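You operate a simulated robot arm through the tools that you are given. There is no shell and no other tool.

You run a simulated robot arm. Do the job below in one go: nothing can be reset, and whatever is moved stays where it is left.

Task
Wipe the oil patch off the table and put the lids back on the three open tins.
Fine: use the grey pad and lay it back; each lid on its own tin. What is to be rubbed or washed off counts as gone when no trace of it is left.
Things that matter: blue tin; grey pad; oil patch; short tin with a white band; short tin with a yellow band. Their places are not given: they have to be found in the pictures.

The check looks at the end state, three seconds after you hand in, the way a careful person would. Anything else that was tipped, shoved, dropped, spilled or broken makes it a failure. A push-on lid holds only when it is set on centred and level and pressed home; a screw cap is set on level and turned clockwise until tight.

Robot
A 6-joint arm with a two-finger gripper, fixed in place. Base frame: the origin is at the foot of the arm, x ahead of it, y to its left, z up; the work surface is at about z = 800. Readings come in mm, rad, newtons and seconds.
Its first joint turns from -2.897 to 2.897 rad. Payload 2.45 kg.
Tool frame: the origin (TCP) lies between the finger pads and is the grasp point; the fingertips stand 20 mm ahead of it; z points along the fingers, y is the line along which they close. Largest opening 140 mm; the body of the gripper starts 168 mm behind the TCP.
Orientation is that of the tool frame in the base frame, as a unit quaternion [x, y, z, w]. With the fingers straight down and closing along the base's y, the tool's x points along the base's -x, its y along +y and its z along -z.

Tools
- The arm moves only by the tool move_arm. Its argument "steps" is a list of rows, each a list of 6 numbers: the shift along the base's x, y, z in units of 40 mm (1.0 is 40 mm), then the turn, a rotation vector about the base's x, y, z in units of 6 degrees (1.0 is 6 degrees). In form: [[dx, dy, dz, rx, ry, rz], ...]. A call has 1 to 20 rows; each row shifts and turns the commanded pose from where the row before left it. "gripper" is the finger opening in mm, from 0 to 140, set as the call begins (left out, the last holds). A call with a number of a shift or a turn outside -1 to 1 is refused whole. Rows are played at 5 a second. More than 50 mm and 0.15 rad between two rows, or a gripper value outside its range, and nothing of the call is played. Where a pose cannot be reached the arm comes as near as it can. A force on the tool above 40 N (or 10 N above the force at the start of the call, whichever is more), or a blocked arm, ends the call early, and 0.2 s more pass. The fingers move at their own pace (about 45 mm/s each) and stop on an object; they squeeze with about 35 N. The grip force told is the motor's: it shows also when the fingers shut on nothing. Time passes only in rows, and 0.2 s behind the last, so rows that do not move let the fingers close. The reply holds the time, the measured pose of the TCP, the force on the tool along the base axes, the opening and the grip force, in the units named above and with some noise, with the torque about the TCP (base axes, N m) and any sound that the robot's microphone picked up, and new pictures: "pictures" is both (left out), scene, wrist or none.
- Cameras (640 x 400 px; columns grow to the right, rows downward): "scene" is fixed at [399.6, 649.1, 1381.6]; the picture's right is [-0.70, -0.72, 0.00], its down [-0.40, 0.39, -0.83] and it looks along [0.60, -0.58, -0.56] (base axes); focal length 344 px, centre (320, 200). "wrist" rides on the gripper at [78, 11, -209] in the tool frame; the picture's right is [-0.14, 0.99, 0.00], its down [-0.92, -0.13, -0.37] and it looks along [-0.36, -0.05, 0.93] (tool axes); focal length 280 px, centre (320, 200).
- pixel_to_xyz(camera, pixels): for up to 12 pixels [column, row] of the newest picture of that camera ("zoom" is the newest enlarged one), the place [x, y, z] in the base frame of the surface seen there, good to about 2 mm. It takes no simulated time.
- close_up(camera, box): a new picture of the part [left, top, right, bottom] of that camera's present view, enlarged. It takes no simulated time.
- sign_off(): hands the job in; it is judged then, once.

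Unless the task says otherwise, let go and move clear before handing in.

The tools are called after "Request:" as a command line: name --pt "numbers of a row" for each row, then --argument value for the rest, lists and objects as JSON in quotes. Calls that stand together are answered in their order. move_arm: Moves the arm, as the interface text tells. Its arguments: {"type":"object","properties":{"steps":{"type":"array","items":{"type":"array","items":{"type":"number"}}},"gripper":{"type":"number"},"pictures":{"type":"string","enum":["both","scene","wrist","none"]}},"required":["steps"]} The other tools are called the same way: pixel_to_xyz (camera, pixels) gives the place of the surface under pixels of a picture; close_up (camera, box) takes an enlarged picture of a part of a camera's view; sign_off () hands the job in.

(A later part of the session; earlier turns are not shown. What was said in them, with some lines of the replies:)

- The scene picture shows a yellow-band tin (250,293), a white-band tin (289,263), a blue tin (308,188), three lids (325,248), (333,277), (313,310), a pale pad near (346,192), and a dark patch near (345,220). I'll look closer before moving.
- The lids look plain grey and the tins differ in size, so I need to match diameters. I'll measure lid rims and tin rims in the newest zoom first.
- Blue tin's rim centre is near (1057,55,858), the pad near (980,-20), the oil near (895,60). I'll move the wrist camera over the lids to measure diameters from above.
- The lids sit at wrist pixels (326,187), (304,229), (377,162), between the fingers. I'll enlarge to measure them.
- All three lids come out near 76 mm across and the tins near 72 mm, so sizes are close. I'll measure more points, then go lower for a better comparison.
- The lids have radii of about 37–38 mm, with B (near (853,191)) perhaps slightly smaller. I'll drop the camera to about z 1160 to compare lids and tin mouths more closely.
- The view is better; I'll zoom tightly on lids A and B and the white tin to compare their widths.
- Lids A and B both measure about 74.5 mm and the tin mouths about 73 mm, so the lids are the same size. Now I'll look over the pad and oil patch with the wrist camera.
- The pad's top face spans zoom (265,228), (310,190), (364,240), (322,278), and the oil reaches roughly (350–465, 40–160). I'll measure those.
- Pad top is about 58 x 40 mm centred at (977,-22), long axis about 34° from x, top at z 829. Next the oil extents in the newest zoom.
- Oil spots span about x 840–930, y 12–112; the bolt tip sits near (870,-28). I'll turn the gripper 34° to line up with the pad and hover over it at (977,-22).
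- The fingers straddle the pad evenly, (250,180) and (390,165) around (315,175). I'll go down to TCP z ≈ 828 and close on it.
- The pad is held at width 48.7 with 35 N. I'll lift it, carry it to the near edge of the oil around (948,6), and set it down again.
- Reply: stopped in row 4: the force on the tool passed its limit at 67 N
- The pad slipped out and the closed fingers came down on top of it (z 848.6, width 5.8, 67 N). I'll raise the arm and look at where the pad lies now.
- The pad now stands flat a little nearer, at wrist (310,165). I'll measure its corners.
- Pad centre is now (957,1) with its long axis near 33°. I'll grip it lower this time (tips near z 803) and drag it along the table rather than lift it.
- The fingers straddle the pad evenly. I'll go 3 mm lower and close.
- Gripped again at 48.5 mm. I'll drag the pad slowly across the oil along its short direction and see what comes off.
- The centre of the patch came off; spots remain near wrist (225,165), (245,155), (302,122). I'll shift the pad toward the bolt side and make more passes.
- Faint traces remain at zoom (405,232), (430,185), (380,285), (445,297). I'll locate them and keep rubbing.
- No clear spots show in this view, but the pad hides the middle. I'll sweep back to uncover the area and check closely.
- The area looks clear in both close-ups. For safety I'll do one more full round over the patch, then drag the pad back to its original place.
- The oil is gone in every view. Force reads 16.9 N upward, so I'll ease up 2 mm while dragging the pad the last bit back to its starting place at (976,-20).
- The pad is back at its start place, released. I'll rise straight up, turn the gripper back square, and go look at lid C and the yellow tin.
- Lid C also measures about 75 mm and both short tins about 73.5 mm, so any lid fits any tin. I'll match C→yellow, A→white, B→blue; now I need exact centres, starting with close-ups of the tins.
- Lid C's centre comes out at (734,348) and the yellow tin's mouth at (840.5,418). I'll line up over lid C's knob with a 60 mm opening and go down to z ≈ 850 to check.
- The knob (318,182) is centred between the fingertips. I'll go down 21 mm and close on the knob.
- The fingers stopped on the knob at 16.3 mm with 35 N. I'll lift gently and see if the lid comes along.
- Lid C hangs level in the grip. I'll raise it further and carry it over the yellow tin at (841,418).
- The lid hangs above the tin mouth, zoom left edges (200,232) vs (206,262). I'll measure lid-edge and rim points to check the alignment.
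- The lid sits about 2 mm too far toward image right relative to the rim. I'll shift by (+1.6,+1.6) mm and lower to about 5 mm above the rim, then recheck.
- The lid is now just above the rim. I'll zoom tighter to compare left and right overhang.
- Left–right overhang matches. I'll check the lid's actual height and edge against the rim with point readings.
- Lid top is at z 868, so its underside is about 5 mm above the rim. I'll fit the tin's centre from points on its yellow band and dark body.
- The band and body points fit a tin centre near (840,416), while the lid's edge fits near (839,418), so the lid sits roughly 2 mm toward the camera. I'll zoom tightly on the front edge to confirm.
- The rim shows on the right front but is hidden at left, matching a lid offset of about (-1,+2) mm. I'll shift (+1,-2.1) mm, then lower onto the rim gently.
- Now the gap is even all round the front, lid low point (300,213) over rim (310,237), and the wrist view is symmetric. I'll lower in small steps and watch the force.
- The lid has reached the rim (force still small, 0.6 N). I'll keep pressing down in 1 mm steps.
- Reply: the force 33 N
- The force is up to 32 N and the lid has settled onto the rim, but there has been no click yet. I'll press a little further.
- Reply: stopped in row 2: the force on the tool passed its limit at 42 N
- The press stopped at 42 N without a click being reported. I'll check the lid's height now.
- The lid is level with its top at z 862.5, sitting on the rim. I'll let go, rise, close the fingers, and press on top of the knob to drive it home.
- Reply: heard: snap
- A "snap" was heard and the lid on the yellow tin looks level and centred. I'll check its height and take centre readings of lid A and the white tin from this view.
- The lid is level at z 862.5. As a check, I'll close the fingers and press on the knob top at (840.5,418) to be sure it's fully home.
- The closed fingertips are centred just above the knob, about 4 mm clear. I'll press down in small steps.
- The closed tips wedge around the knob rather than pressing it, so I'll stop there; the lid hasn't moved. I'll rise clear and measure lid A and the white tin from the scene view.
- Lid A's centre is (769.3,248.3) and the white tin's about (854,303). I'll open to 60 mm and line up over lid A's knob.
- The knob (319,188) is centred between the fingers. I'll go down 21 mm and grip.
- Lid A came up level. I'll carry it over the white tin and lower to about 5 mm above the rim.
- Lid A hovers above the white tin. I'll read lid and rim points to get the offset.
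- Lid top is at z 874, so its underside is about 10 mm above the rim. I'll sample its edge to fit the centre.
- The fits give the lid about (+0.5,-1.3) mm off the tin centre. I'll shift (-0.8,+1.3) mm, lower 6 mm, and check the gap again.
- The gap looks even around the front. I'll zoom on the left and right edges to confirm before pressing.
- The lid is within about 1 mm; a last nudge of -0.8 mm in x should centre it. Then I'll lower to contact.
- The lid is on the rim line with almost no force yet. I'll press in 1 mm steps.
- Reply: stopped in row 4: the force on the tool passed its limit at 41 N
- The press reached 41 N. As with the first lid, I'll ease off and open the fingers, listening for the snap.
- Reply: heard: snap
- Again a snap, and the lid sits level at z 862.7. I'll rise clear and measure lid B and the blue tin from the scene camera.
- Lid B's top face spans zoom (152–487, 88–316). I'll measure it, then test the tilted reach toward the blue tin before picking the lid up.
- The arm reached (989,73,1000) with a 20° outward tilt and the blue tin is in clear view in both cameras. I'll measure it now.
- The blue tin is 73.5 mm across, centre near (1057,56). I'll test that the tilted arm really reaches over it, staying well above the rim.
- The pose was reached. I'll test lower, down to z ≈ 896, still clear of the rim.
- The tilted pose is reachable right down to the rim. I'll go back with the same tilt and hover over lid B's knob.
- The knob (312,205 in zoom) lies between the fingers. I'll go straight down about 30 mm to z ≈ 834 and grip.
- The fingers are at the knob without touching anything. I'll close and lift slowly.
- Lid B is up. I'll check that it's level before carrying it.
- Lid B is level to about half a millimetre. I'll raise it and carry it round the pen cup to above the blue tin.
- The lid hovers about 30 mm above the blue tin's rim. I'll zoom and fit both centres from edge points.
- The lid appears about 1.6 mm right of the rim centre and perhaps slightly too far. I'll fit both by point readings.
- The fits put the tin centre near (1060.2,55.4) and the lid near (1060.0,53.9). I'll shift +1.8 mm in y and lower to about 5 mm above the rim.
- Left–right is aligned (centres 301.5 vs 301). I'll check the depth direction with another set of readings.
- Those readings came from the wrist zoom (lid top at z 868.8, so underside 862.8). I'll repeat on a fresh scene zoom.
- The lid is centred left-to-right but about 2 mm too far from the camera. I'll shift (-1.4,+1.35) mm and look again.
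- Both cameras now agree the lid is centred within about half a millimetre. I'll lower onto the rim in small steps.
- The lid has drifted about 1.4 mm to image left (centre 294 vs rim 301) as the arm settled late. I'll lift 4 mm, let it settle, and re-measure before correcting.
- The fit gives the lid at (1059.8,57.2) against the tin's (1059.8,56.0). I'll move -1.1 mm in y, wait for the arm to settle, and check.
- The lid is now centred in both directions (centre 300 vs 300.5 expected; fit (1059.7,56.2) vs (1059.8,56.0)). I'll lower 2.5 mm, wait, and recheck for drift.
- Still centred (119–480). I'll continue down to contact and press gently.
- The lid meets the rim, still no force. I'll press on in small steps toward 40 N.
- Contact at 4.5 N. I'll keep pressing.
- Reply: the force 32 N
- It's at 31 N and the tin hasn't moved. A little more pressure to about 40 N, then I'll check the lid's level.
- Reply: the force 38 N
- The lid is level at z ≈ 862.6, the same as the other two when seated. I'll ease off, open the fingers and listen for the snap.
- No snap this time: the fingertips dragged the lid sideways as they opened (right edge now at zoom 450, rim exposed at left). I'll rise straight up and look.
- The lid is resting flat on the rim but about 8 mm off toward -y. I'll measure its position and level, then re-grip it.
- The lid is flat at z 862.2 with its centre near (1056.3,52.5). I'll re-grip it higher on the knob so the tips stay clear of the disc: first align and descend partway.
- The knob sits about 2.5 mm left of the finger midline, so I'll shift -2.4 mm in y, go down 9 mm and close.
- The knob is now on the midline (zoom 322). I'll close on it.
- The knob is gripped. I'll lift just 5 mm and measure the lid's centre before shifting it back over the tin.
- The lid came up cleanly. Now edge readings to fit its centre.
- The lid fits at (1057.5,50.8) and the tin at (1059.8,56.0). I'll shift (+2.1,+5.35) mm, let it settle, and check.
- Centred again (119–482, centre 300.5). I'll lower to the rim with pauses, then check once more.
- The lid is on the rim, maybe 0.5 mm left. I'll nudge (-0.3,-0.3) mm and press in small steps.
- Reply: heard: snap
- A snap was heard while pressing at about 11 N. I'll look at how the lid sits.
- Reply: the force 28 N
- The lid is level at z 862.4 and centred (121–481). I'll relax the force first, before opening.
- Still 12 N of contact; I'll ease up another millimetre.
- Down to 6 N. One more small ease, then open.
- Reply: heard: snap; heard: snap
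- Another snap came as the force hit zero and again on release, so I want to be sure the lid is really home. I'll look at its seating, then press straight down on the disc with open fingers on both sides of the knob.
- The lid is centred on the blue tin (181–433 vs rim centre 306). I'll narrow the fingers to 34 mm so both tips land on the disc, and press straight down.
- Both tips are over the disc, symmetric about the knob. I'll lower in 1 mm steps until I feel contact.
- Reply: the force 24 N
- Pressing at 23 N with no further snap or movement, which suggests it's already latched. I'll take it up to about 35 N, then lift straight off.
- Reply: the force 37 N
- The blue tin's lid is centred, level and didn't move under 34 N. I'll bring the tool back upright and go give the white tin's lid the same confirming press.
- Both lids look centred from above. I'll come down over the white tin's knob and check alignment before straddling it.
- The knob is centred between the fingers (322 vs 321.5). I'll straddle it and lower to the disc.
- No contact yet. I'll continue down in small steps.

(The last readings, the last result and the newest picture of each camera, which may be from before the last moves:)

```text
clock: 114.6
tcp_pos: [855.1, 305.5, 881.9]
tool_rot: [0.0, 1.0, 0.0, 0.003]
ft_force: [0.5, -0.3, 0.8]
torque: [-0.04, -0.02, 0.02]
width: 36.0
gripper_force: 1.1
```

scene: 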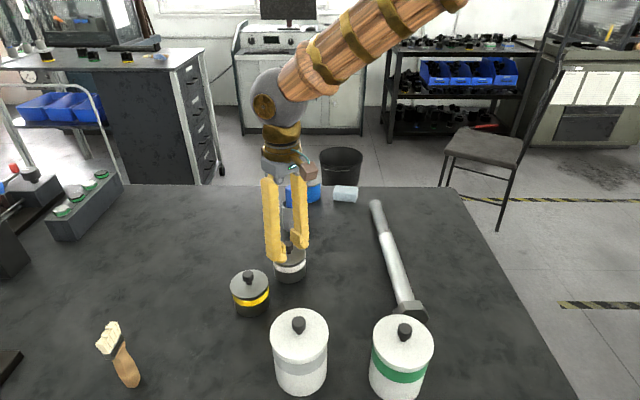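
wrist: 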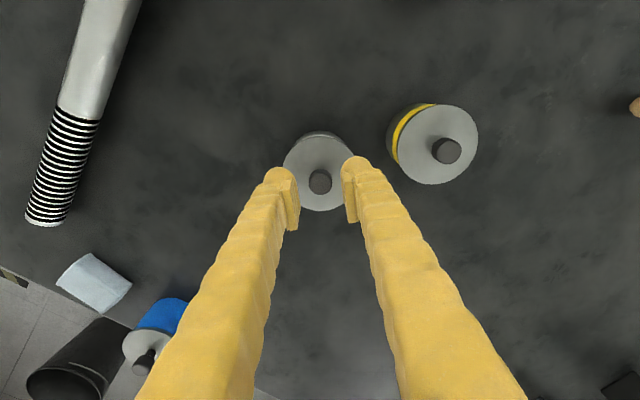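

Request:
move_arm --pt "0 0 -0.015 0 0 0" --pt "0 0 -0.015 0 0 0" --pt "0 0 0 0 0 0" --pictures "none"

```text
clock: 115.4
tcp_pos: [855.2, 305.7, 882.3]
tool_rot: [0.001, 1.0, 0.001, 0.003]
ft_force: [-11.1, 8.1, 29.3]
torque: [0.03, 0.3, 0.0]
width: 36.2
gripper_force: 0.3
```

29 N with no new snap or give, so the white tin's lid is home. I'll lift straight off and check, then do the same on the yellow tin.

Request:
move_arm --pt "0 0 0.05 0 0 0" --pt "0 0 0.1 0 0 0" --pt "0 0 0.4 0 0 0" --pt "0 0 0.6 0 0 0" --pt "0 0 0 0 0 0" --pictures "both"

Request:
close_up --camera "scene" --box '[264, 230, 314, 290]'

Request:
close_up --camera "wrist" --box '[260, 100, 500, 230]'

```text
clock: 116.6
tcp_pos: [855.4, 303.1, 927.7]
tool_rot: [0.0, 1.0, 0.001, 0.001]
ft_force: [0.3, 0.2, 0.2]
torque: [0.0, 0.02, -0.02]
width: 35.8
gripper_force: 0.0
```

scene: 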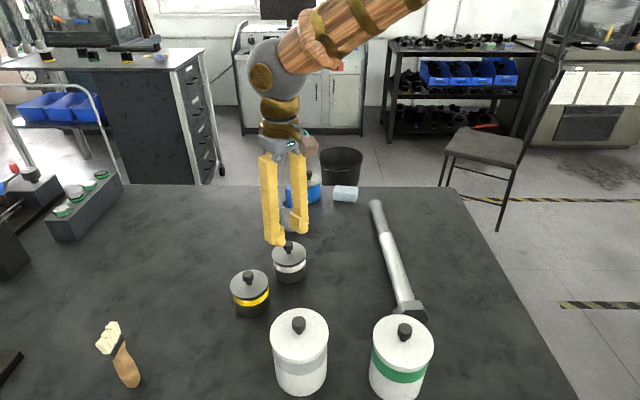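
wrist: 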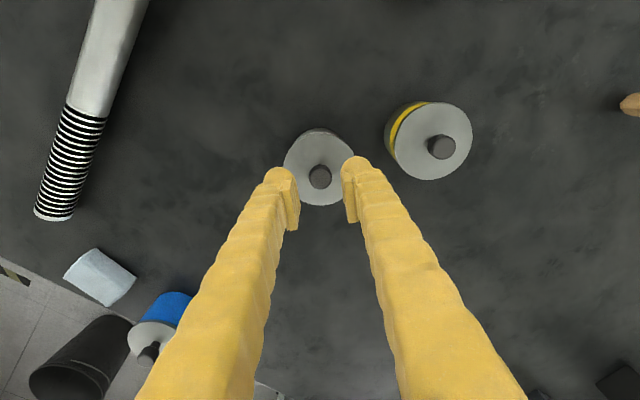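

```text
6.67 times, centred on (289, 260) of scene
```

zoom: 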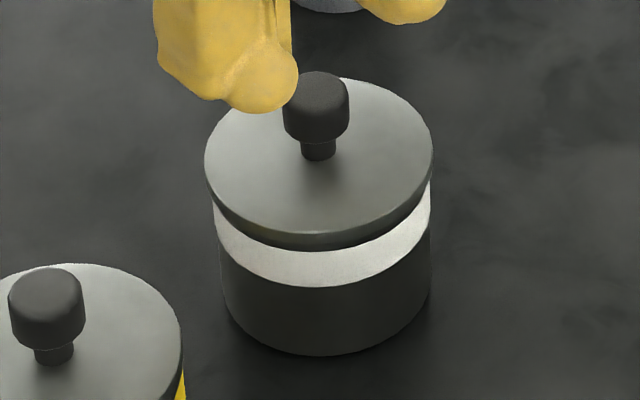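

```text
2.67 times, centred on (380, 165) of wrist
```

zoom: 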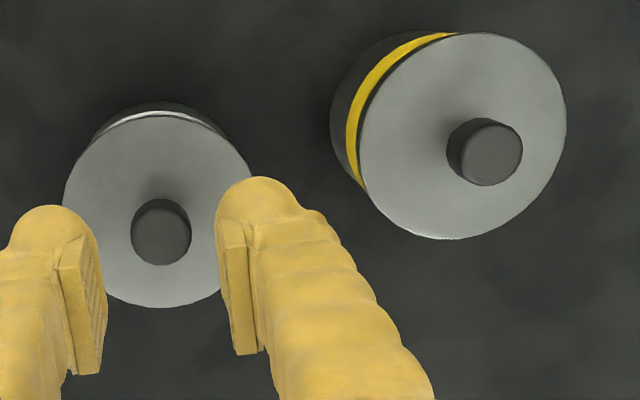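

The white tin is fine. Moving over to the yellow tin's knob.

Request:
move_arm --pt "-0.12 0.953 0.1 0 0 0" --pt "-0.12 0.953 0 0 0 0" --pt "-0.12 0.953 0 0 0 0" --pt "0 0 -0.3 0 0 0" --pt "0 0 0 0 0 0" --pictures "both"

Request:
close_up --camera "wrist" --box '[260, 110, 380, 230]'

```text
clock: 117.8
tcp_pos: [844.1, 420.0, 918.5]
tool_rot: [0.0, 1.0, 0.001, 0.003]
ft_force: [-0.1, -0.8, 0.8]
torque: [0.02, 0.01, 0.0]
width: 36.2
gripper_force: 0.1
```

scene: 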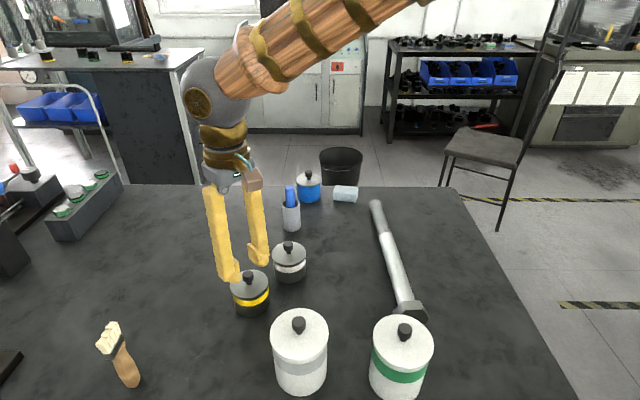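
wrist: 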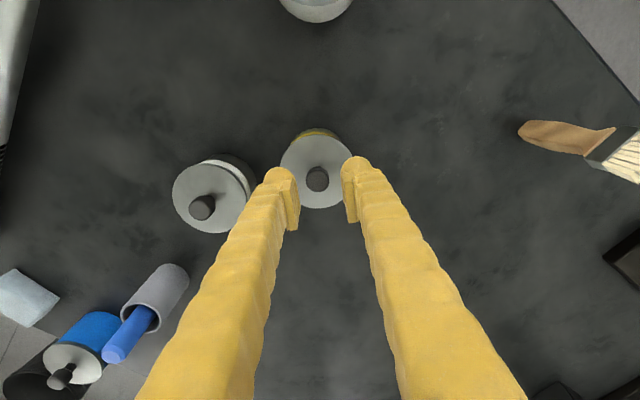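

```text
3.33 times, centred on (320, 170) of wrist
```

zoom: 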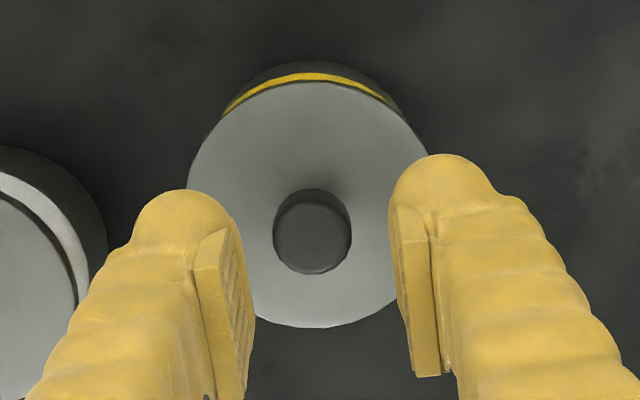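

The knob is about 2.5 mm left of centre; I'll correct, then straddle and lower.

Request:
move_arm --pt "-0.05 -0.06 0 0 0 0" --pt "0 0 0 0 0 0" --pt "0 0 -0.4 0 0 0" --pt "0 0 -0.35 0 0 0" --pt "0 0 -0.05 0 0 0" --pt "0 0 0 0 0 0" --pictures "wrist"

Request:
close_up --camera "wrist" --box '[260, 110, 380, 230]'

```text
clock: 119.2
tcp_pos: [838.9, 416.9, 887.4]
tool_rot: [0.0, 1.0, 0.001, 0.003]
ft_force: [-0.3, -0.1, 0.2]
torque: [0.0, 0.03, -0.04]
width: 35.9
gripper_force: 0.0
```

wrist: 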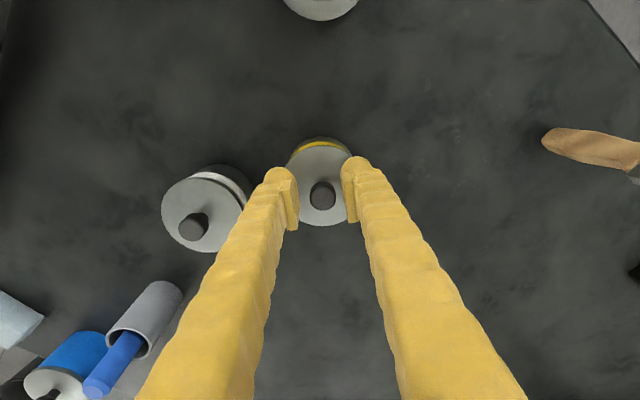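

```text
3.33 times, centred on (320, 170) of wrist
```

zoom: 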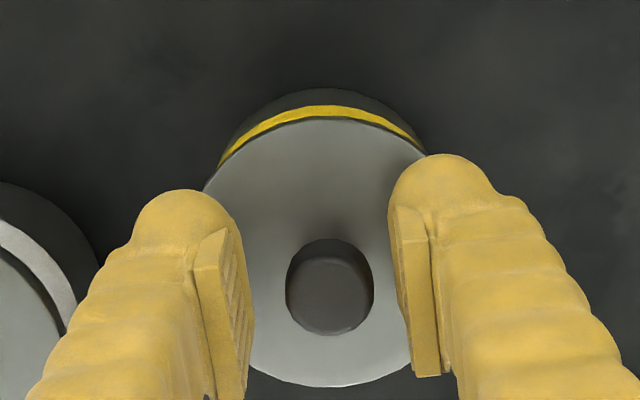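

The knob is clear between the fingers. I'll lower to contact and press.

Request:
move_arm --pt "0.03 0.03 0 0 0 0" --pt "0 0 -0.04 0 0 0" --pt "0 0 -0.04 0 0 0" --pt "0 0 -0.03 0 0 0" --pt "0 0 0 0 0 0" --pictures "none"

```text
clock: 120.4
tcp_pos: [841.0, 417.9, 882.2]
tool_rot: [0.0, 1.0, 0.001, 0.003]
ft_force: [0.5, 0.5, 0.9]
torque: [0.01, -0.01, -0.02]
width: 36.2
gripper_force: 0.3
```

Request:
move_arm --pt "0 0 -0.015 0 0 0" --pt "0 0 -0.015 0 0 0" --pt "0 0 -0.01 0 0 0" --pt "0 0 0 0 0 0" --pictures "none"

```text
clock: 121.4
tcp_pos: [839.9, 417.9, 881.1]
tool_rot: [0.001, 1.0, 0.001, 0.003]
ft_force: [0.6, 1.2, 10.7]
torque: [-0.03, -0.02, 0.0]
width: 36.2
gripper_force: 0.2
```

Request:
move_arm --pt "0 0 -0.015 0 0 0" --pt "0 0 -0.015 0 0 0" --pt "0 0 0 0 0 0" --pictures "none"

```text
clock: 122.2
tcp_pos: [839.9, 418.8, 881.6]
tool_rot: [0.0, 1.0, 0.001, 0.003]
ft_force: [-4.3, 3.4, 35.7]
torque: [-0.11, 0.22, -0.01]
width: 36.1
gripper_force: 0.1
```

35.7 N with no snap or movement: the yellow tin's lid is home too. I'll lift straight off and pull back clear for a final inspection.

Request:
move_arm --pt "0 0 0.05 0 0 0" --pt "0 0 0.1 0 0 0" --pt "0 0 0.5 0 0 0" --pt "0 0 1.0 0 0 0" --pt "0 0 1.0 0 0 0" --pt "0 0 1.0 0 0 0" --pt "-0.9 0 0.3 0 0 0" --pt "-0.9 -0.4 0 0 0 0" --pt "-0.9 -0.9 0 0 0 0" --pt "-0.9 -0.9 0 0 0 0" --pt "0 -0.9 0 0 0 0" --pt "0 -0.9 0 0 0 0" --pt "0 0 0 0 0 0" --pictures "both"

Request:
close_up --camera "scene" --box '[220, 165, 400, 325]'

Request:
close_up --camera "scene" --box '[310, 185, 390, 255]'

Request:
close_up --camera "scene" --box '[225, 240, 315, 320]'

```text
refused: row 9 steps farther than a row can; nothing moved
```

```text
2.50 times, centred on (310, 245) of scene
```

zoom: 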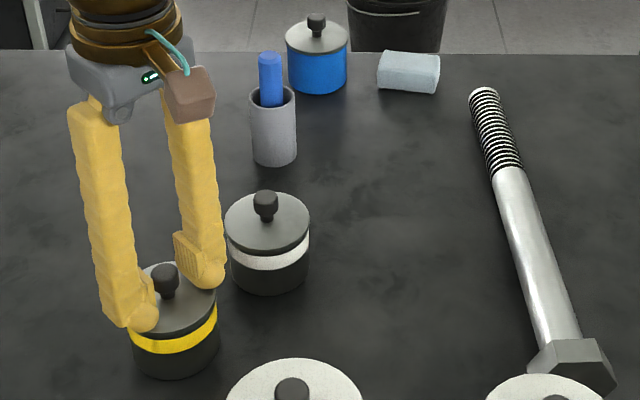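

```text
5.71 times, centred on (350, 220) of scene
```

zoom: 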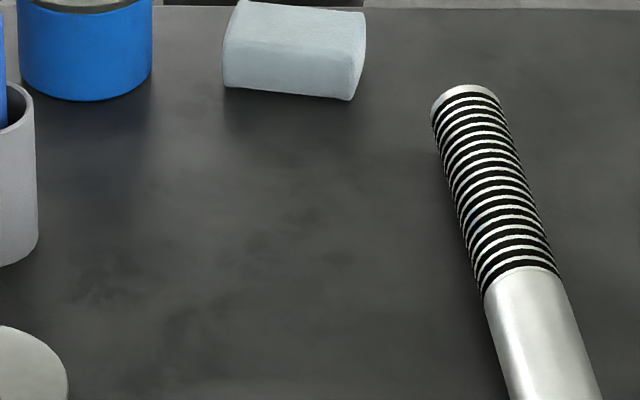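

```text
5.00 times, centred on (270, 280) of scene
```

zoom: 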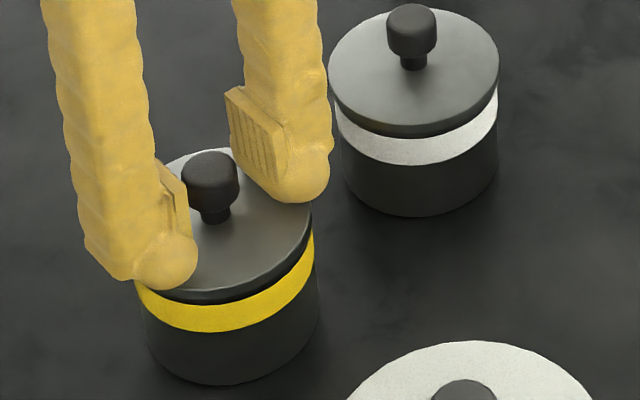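

That call was refused for too long a row; nothing moved. I'll lift off with shorter rows and go above the wiped area to inspect it closely.

Request:
move_arm --pt "0 0 0.05 0 0 0" --pt "0 0 0.1 0 0 0" --pt "0 0 0.5 0 0 0" --pt "0 0 1.0 0 0 0" --pt "0 0 1.0 0 0 0" --pt "0 0 0.6 0 0 0" --pt "-0.1 -0.9 0 0 0 0" --pt "-0.1 -0.9 0 0 0 0" --pt "-0.1 -0.9 0 0 0 0" --pt "-0.1 -0.9 0 0 0 0" --pt "-0.1 -0.9 0 0 0 0" --pt "-0.1 -0.9 0 0 0 0" --pt "-0.1 -0.9 0 0 0 0" --pt "-0.1 -0.9 0 0 0 0" --pt "-0.1 -0.9 0 0 0 0" --pt "-0.1 -0.9 0 0 0 0" --pt "0 0 0 0 0 0" --gripper 140 --pictures "both"

Request:
close_up --camera "wrist" --box '[230, 110, 420, 250]'

Request:
close_up --camera "scene" --box '[225, 240, 315, 320]'

```text
clock: 125.8
tcp_pos: [800.1, 56.2, 1010.1]
tool_rot: [0.0, 1.0, 0.001, 0.001]
ft_force: [0.0, -0.1, 0.4]
torque: [-0.02, 0.03, -0.03]
width: 140.2
gripper_force: 0.0
```

scene: 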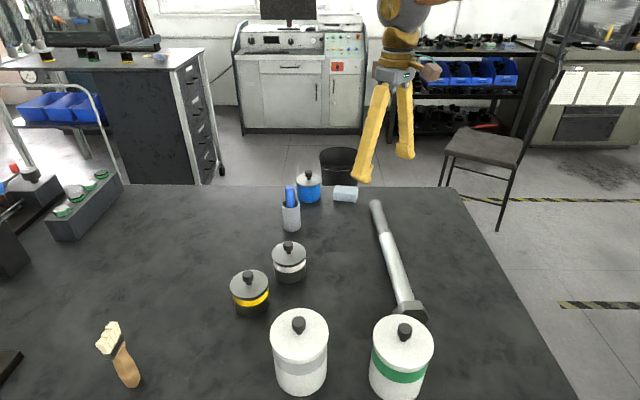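
wrist: 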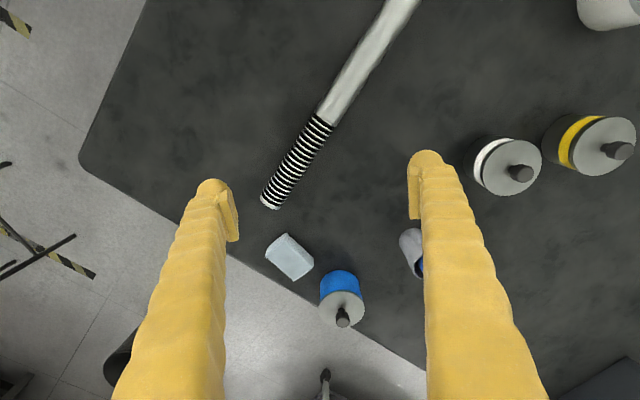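

```text
2.86 times, centred on (325, 180) of wrist
```

zoom: 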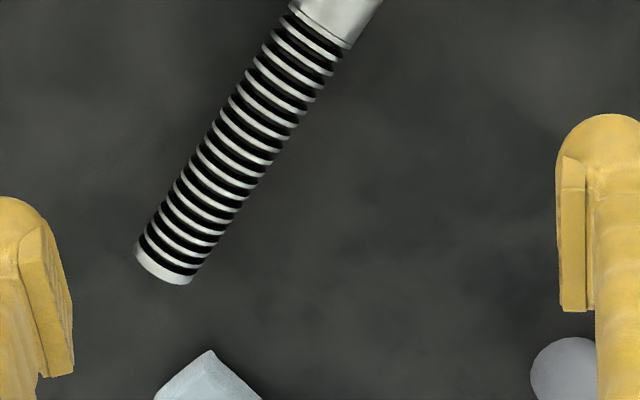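

```text
5.00 times, centred on (270, 280) of scene
```

zoom: 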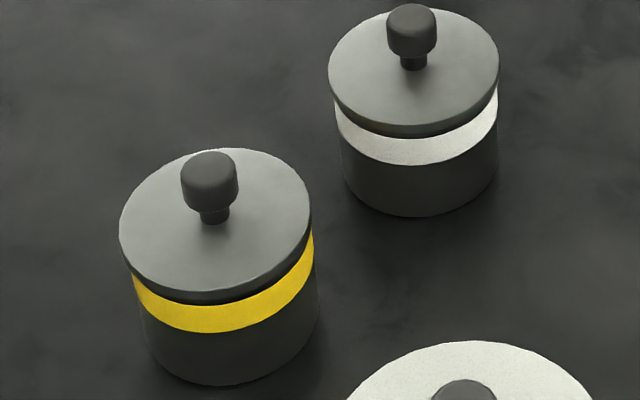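

The wiped area looks clean from above and all three tins are capped. I'll take one tighter look at the table where the oil was, and at the pad.

Request:
close_up --camera "wrist" --box '[290, 120, 390, 200]'

Request:
close_up --camera "wrist" --box '[290, 180, 410, 260]'

Request:
close_up --camera "wrist" --box '[250, 220, 380, 340]'

Request:
pixel_to_xyz --camera "wrist" --pixels '[[268, 254], [288, 238], [312, 260], [292, 278], [290, 256], [330, 200], [350, 190], [360, 160]]'

```text
5.00 times, centred on (340, 160) of wrist
```

zoom: 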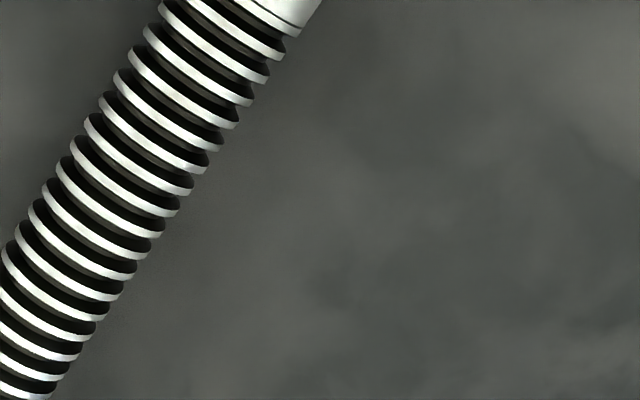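

```text
5.00 times, centred on (350, 220) of wrist
```

zoom: 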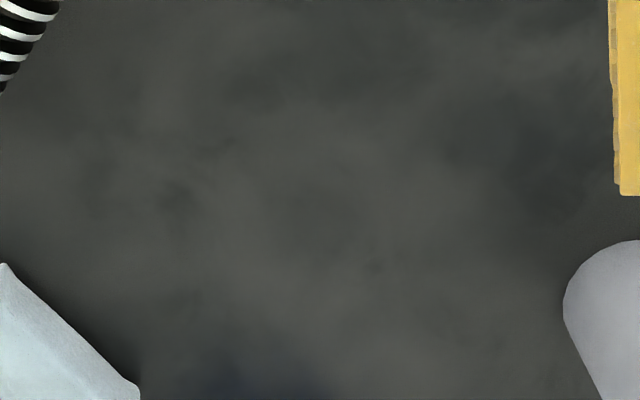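

```text
3.33 times, centred on (315, 280) of wrist
```

zoom: 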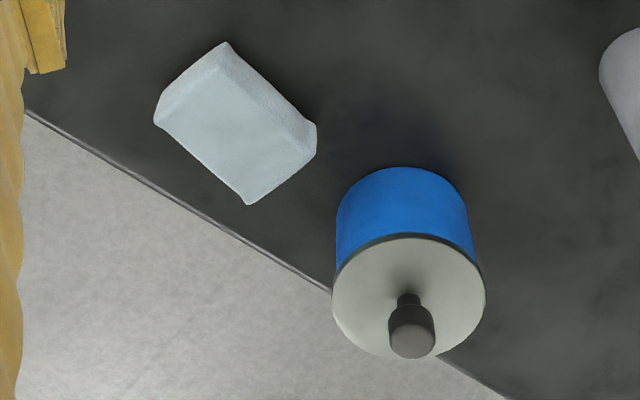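

```text
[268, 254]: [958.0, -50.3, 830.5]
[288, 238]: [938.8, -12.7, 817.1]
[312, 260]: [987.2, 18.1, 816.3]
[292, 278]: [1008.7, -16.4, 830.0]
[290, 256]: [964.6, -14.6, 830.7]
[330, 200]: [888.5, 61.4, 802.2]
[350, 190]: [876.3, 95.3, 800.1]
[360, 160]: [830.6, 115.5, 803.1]
```

The table shows only its own mottling, but I'll check two faint dark specks at zoom (175,200) and (375,265) against the old spot positions.

Request:
pixel_to_xyz --camera "wrist" --pixels '[[321, 220], [361, 233], [331, 209], [305, 216], [350, 236]]'

Request:
close_up --camera "wrist" --box '[305, 205, 345, 230]'

Request:
close_up --camera "wrist" --box '[345, 220, 385, 245]'

Request:
close_up --camera "scene" --box '[325, 200, 375, 240]'

```text
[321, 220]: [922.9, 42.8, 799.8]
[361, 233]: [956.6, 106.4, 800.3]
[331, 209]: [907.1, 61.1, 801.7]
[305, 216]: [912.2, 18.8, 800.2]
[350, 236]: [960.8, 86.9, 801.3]
```

```text
16.00 times, centred on (325, 218) of wrist
```

zoom: 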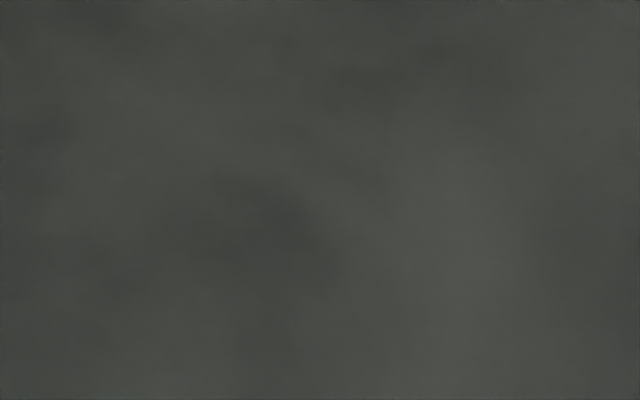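

```text
16.00 times, centred on (365, 232) of wrist
```

zoom: 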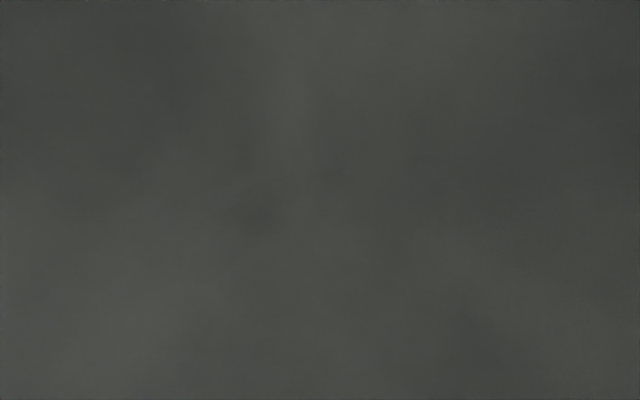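

```text
10.00 times, centred on (350, 220) of scene
```

zoom: 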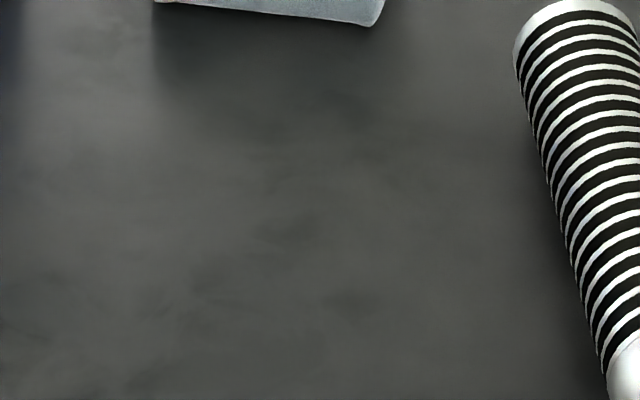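

The old oil area shows nothing but the table's own blurry mottling. The three lids are seated and level, the grey pad lies flat within about 7 mm of where it started, and the arm is clear with its fingers open, so I'm handing in.

Request:
sign_off

```text
The job is handed in.
```

The oil patch is wiped off the table, and all three open tins have their lids on. I've handed the job in; no result has come back yet.

- **Oil:** close-ups from both cameras show only the table's own mottled surface where the patch was.
- **Lids:** the three lids measured the same size, so I gave each tin the nearest one. Each lid snapped on, sits level, and stayed put when I pressed it again with about 29–36 N.
- **Blue tin:** its lid slid off-centre the first time I let go, so I gripped it again, re-centred it and pressed it home.
- **Grey pad:** it slipped out of the fingers on the first lift, so I dragged it along the table for the wiping instead. It lies flat about 7 mm from where it started.
- **Everything else:** I saw nothing else moved or tipped. The yellow-band tin shifted by about 1 mm as its lid went on.
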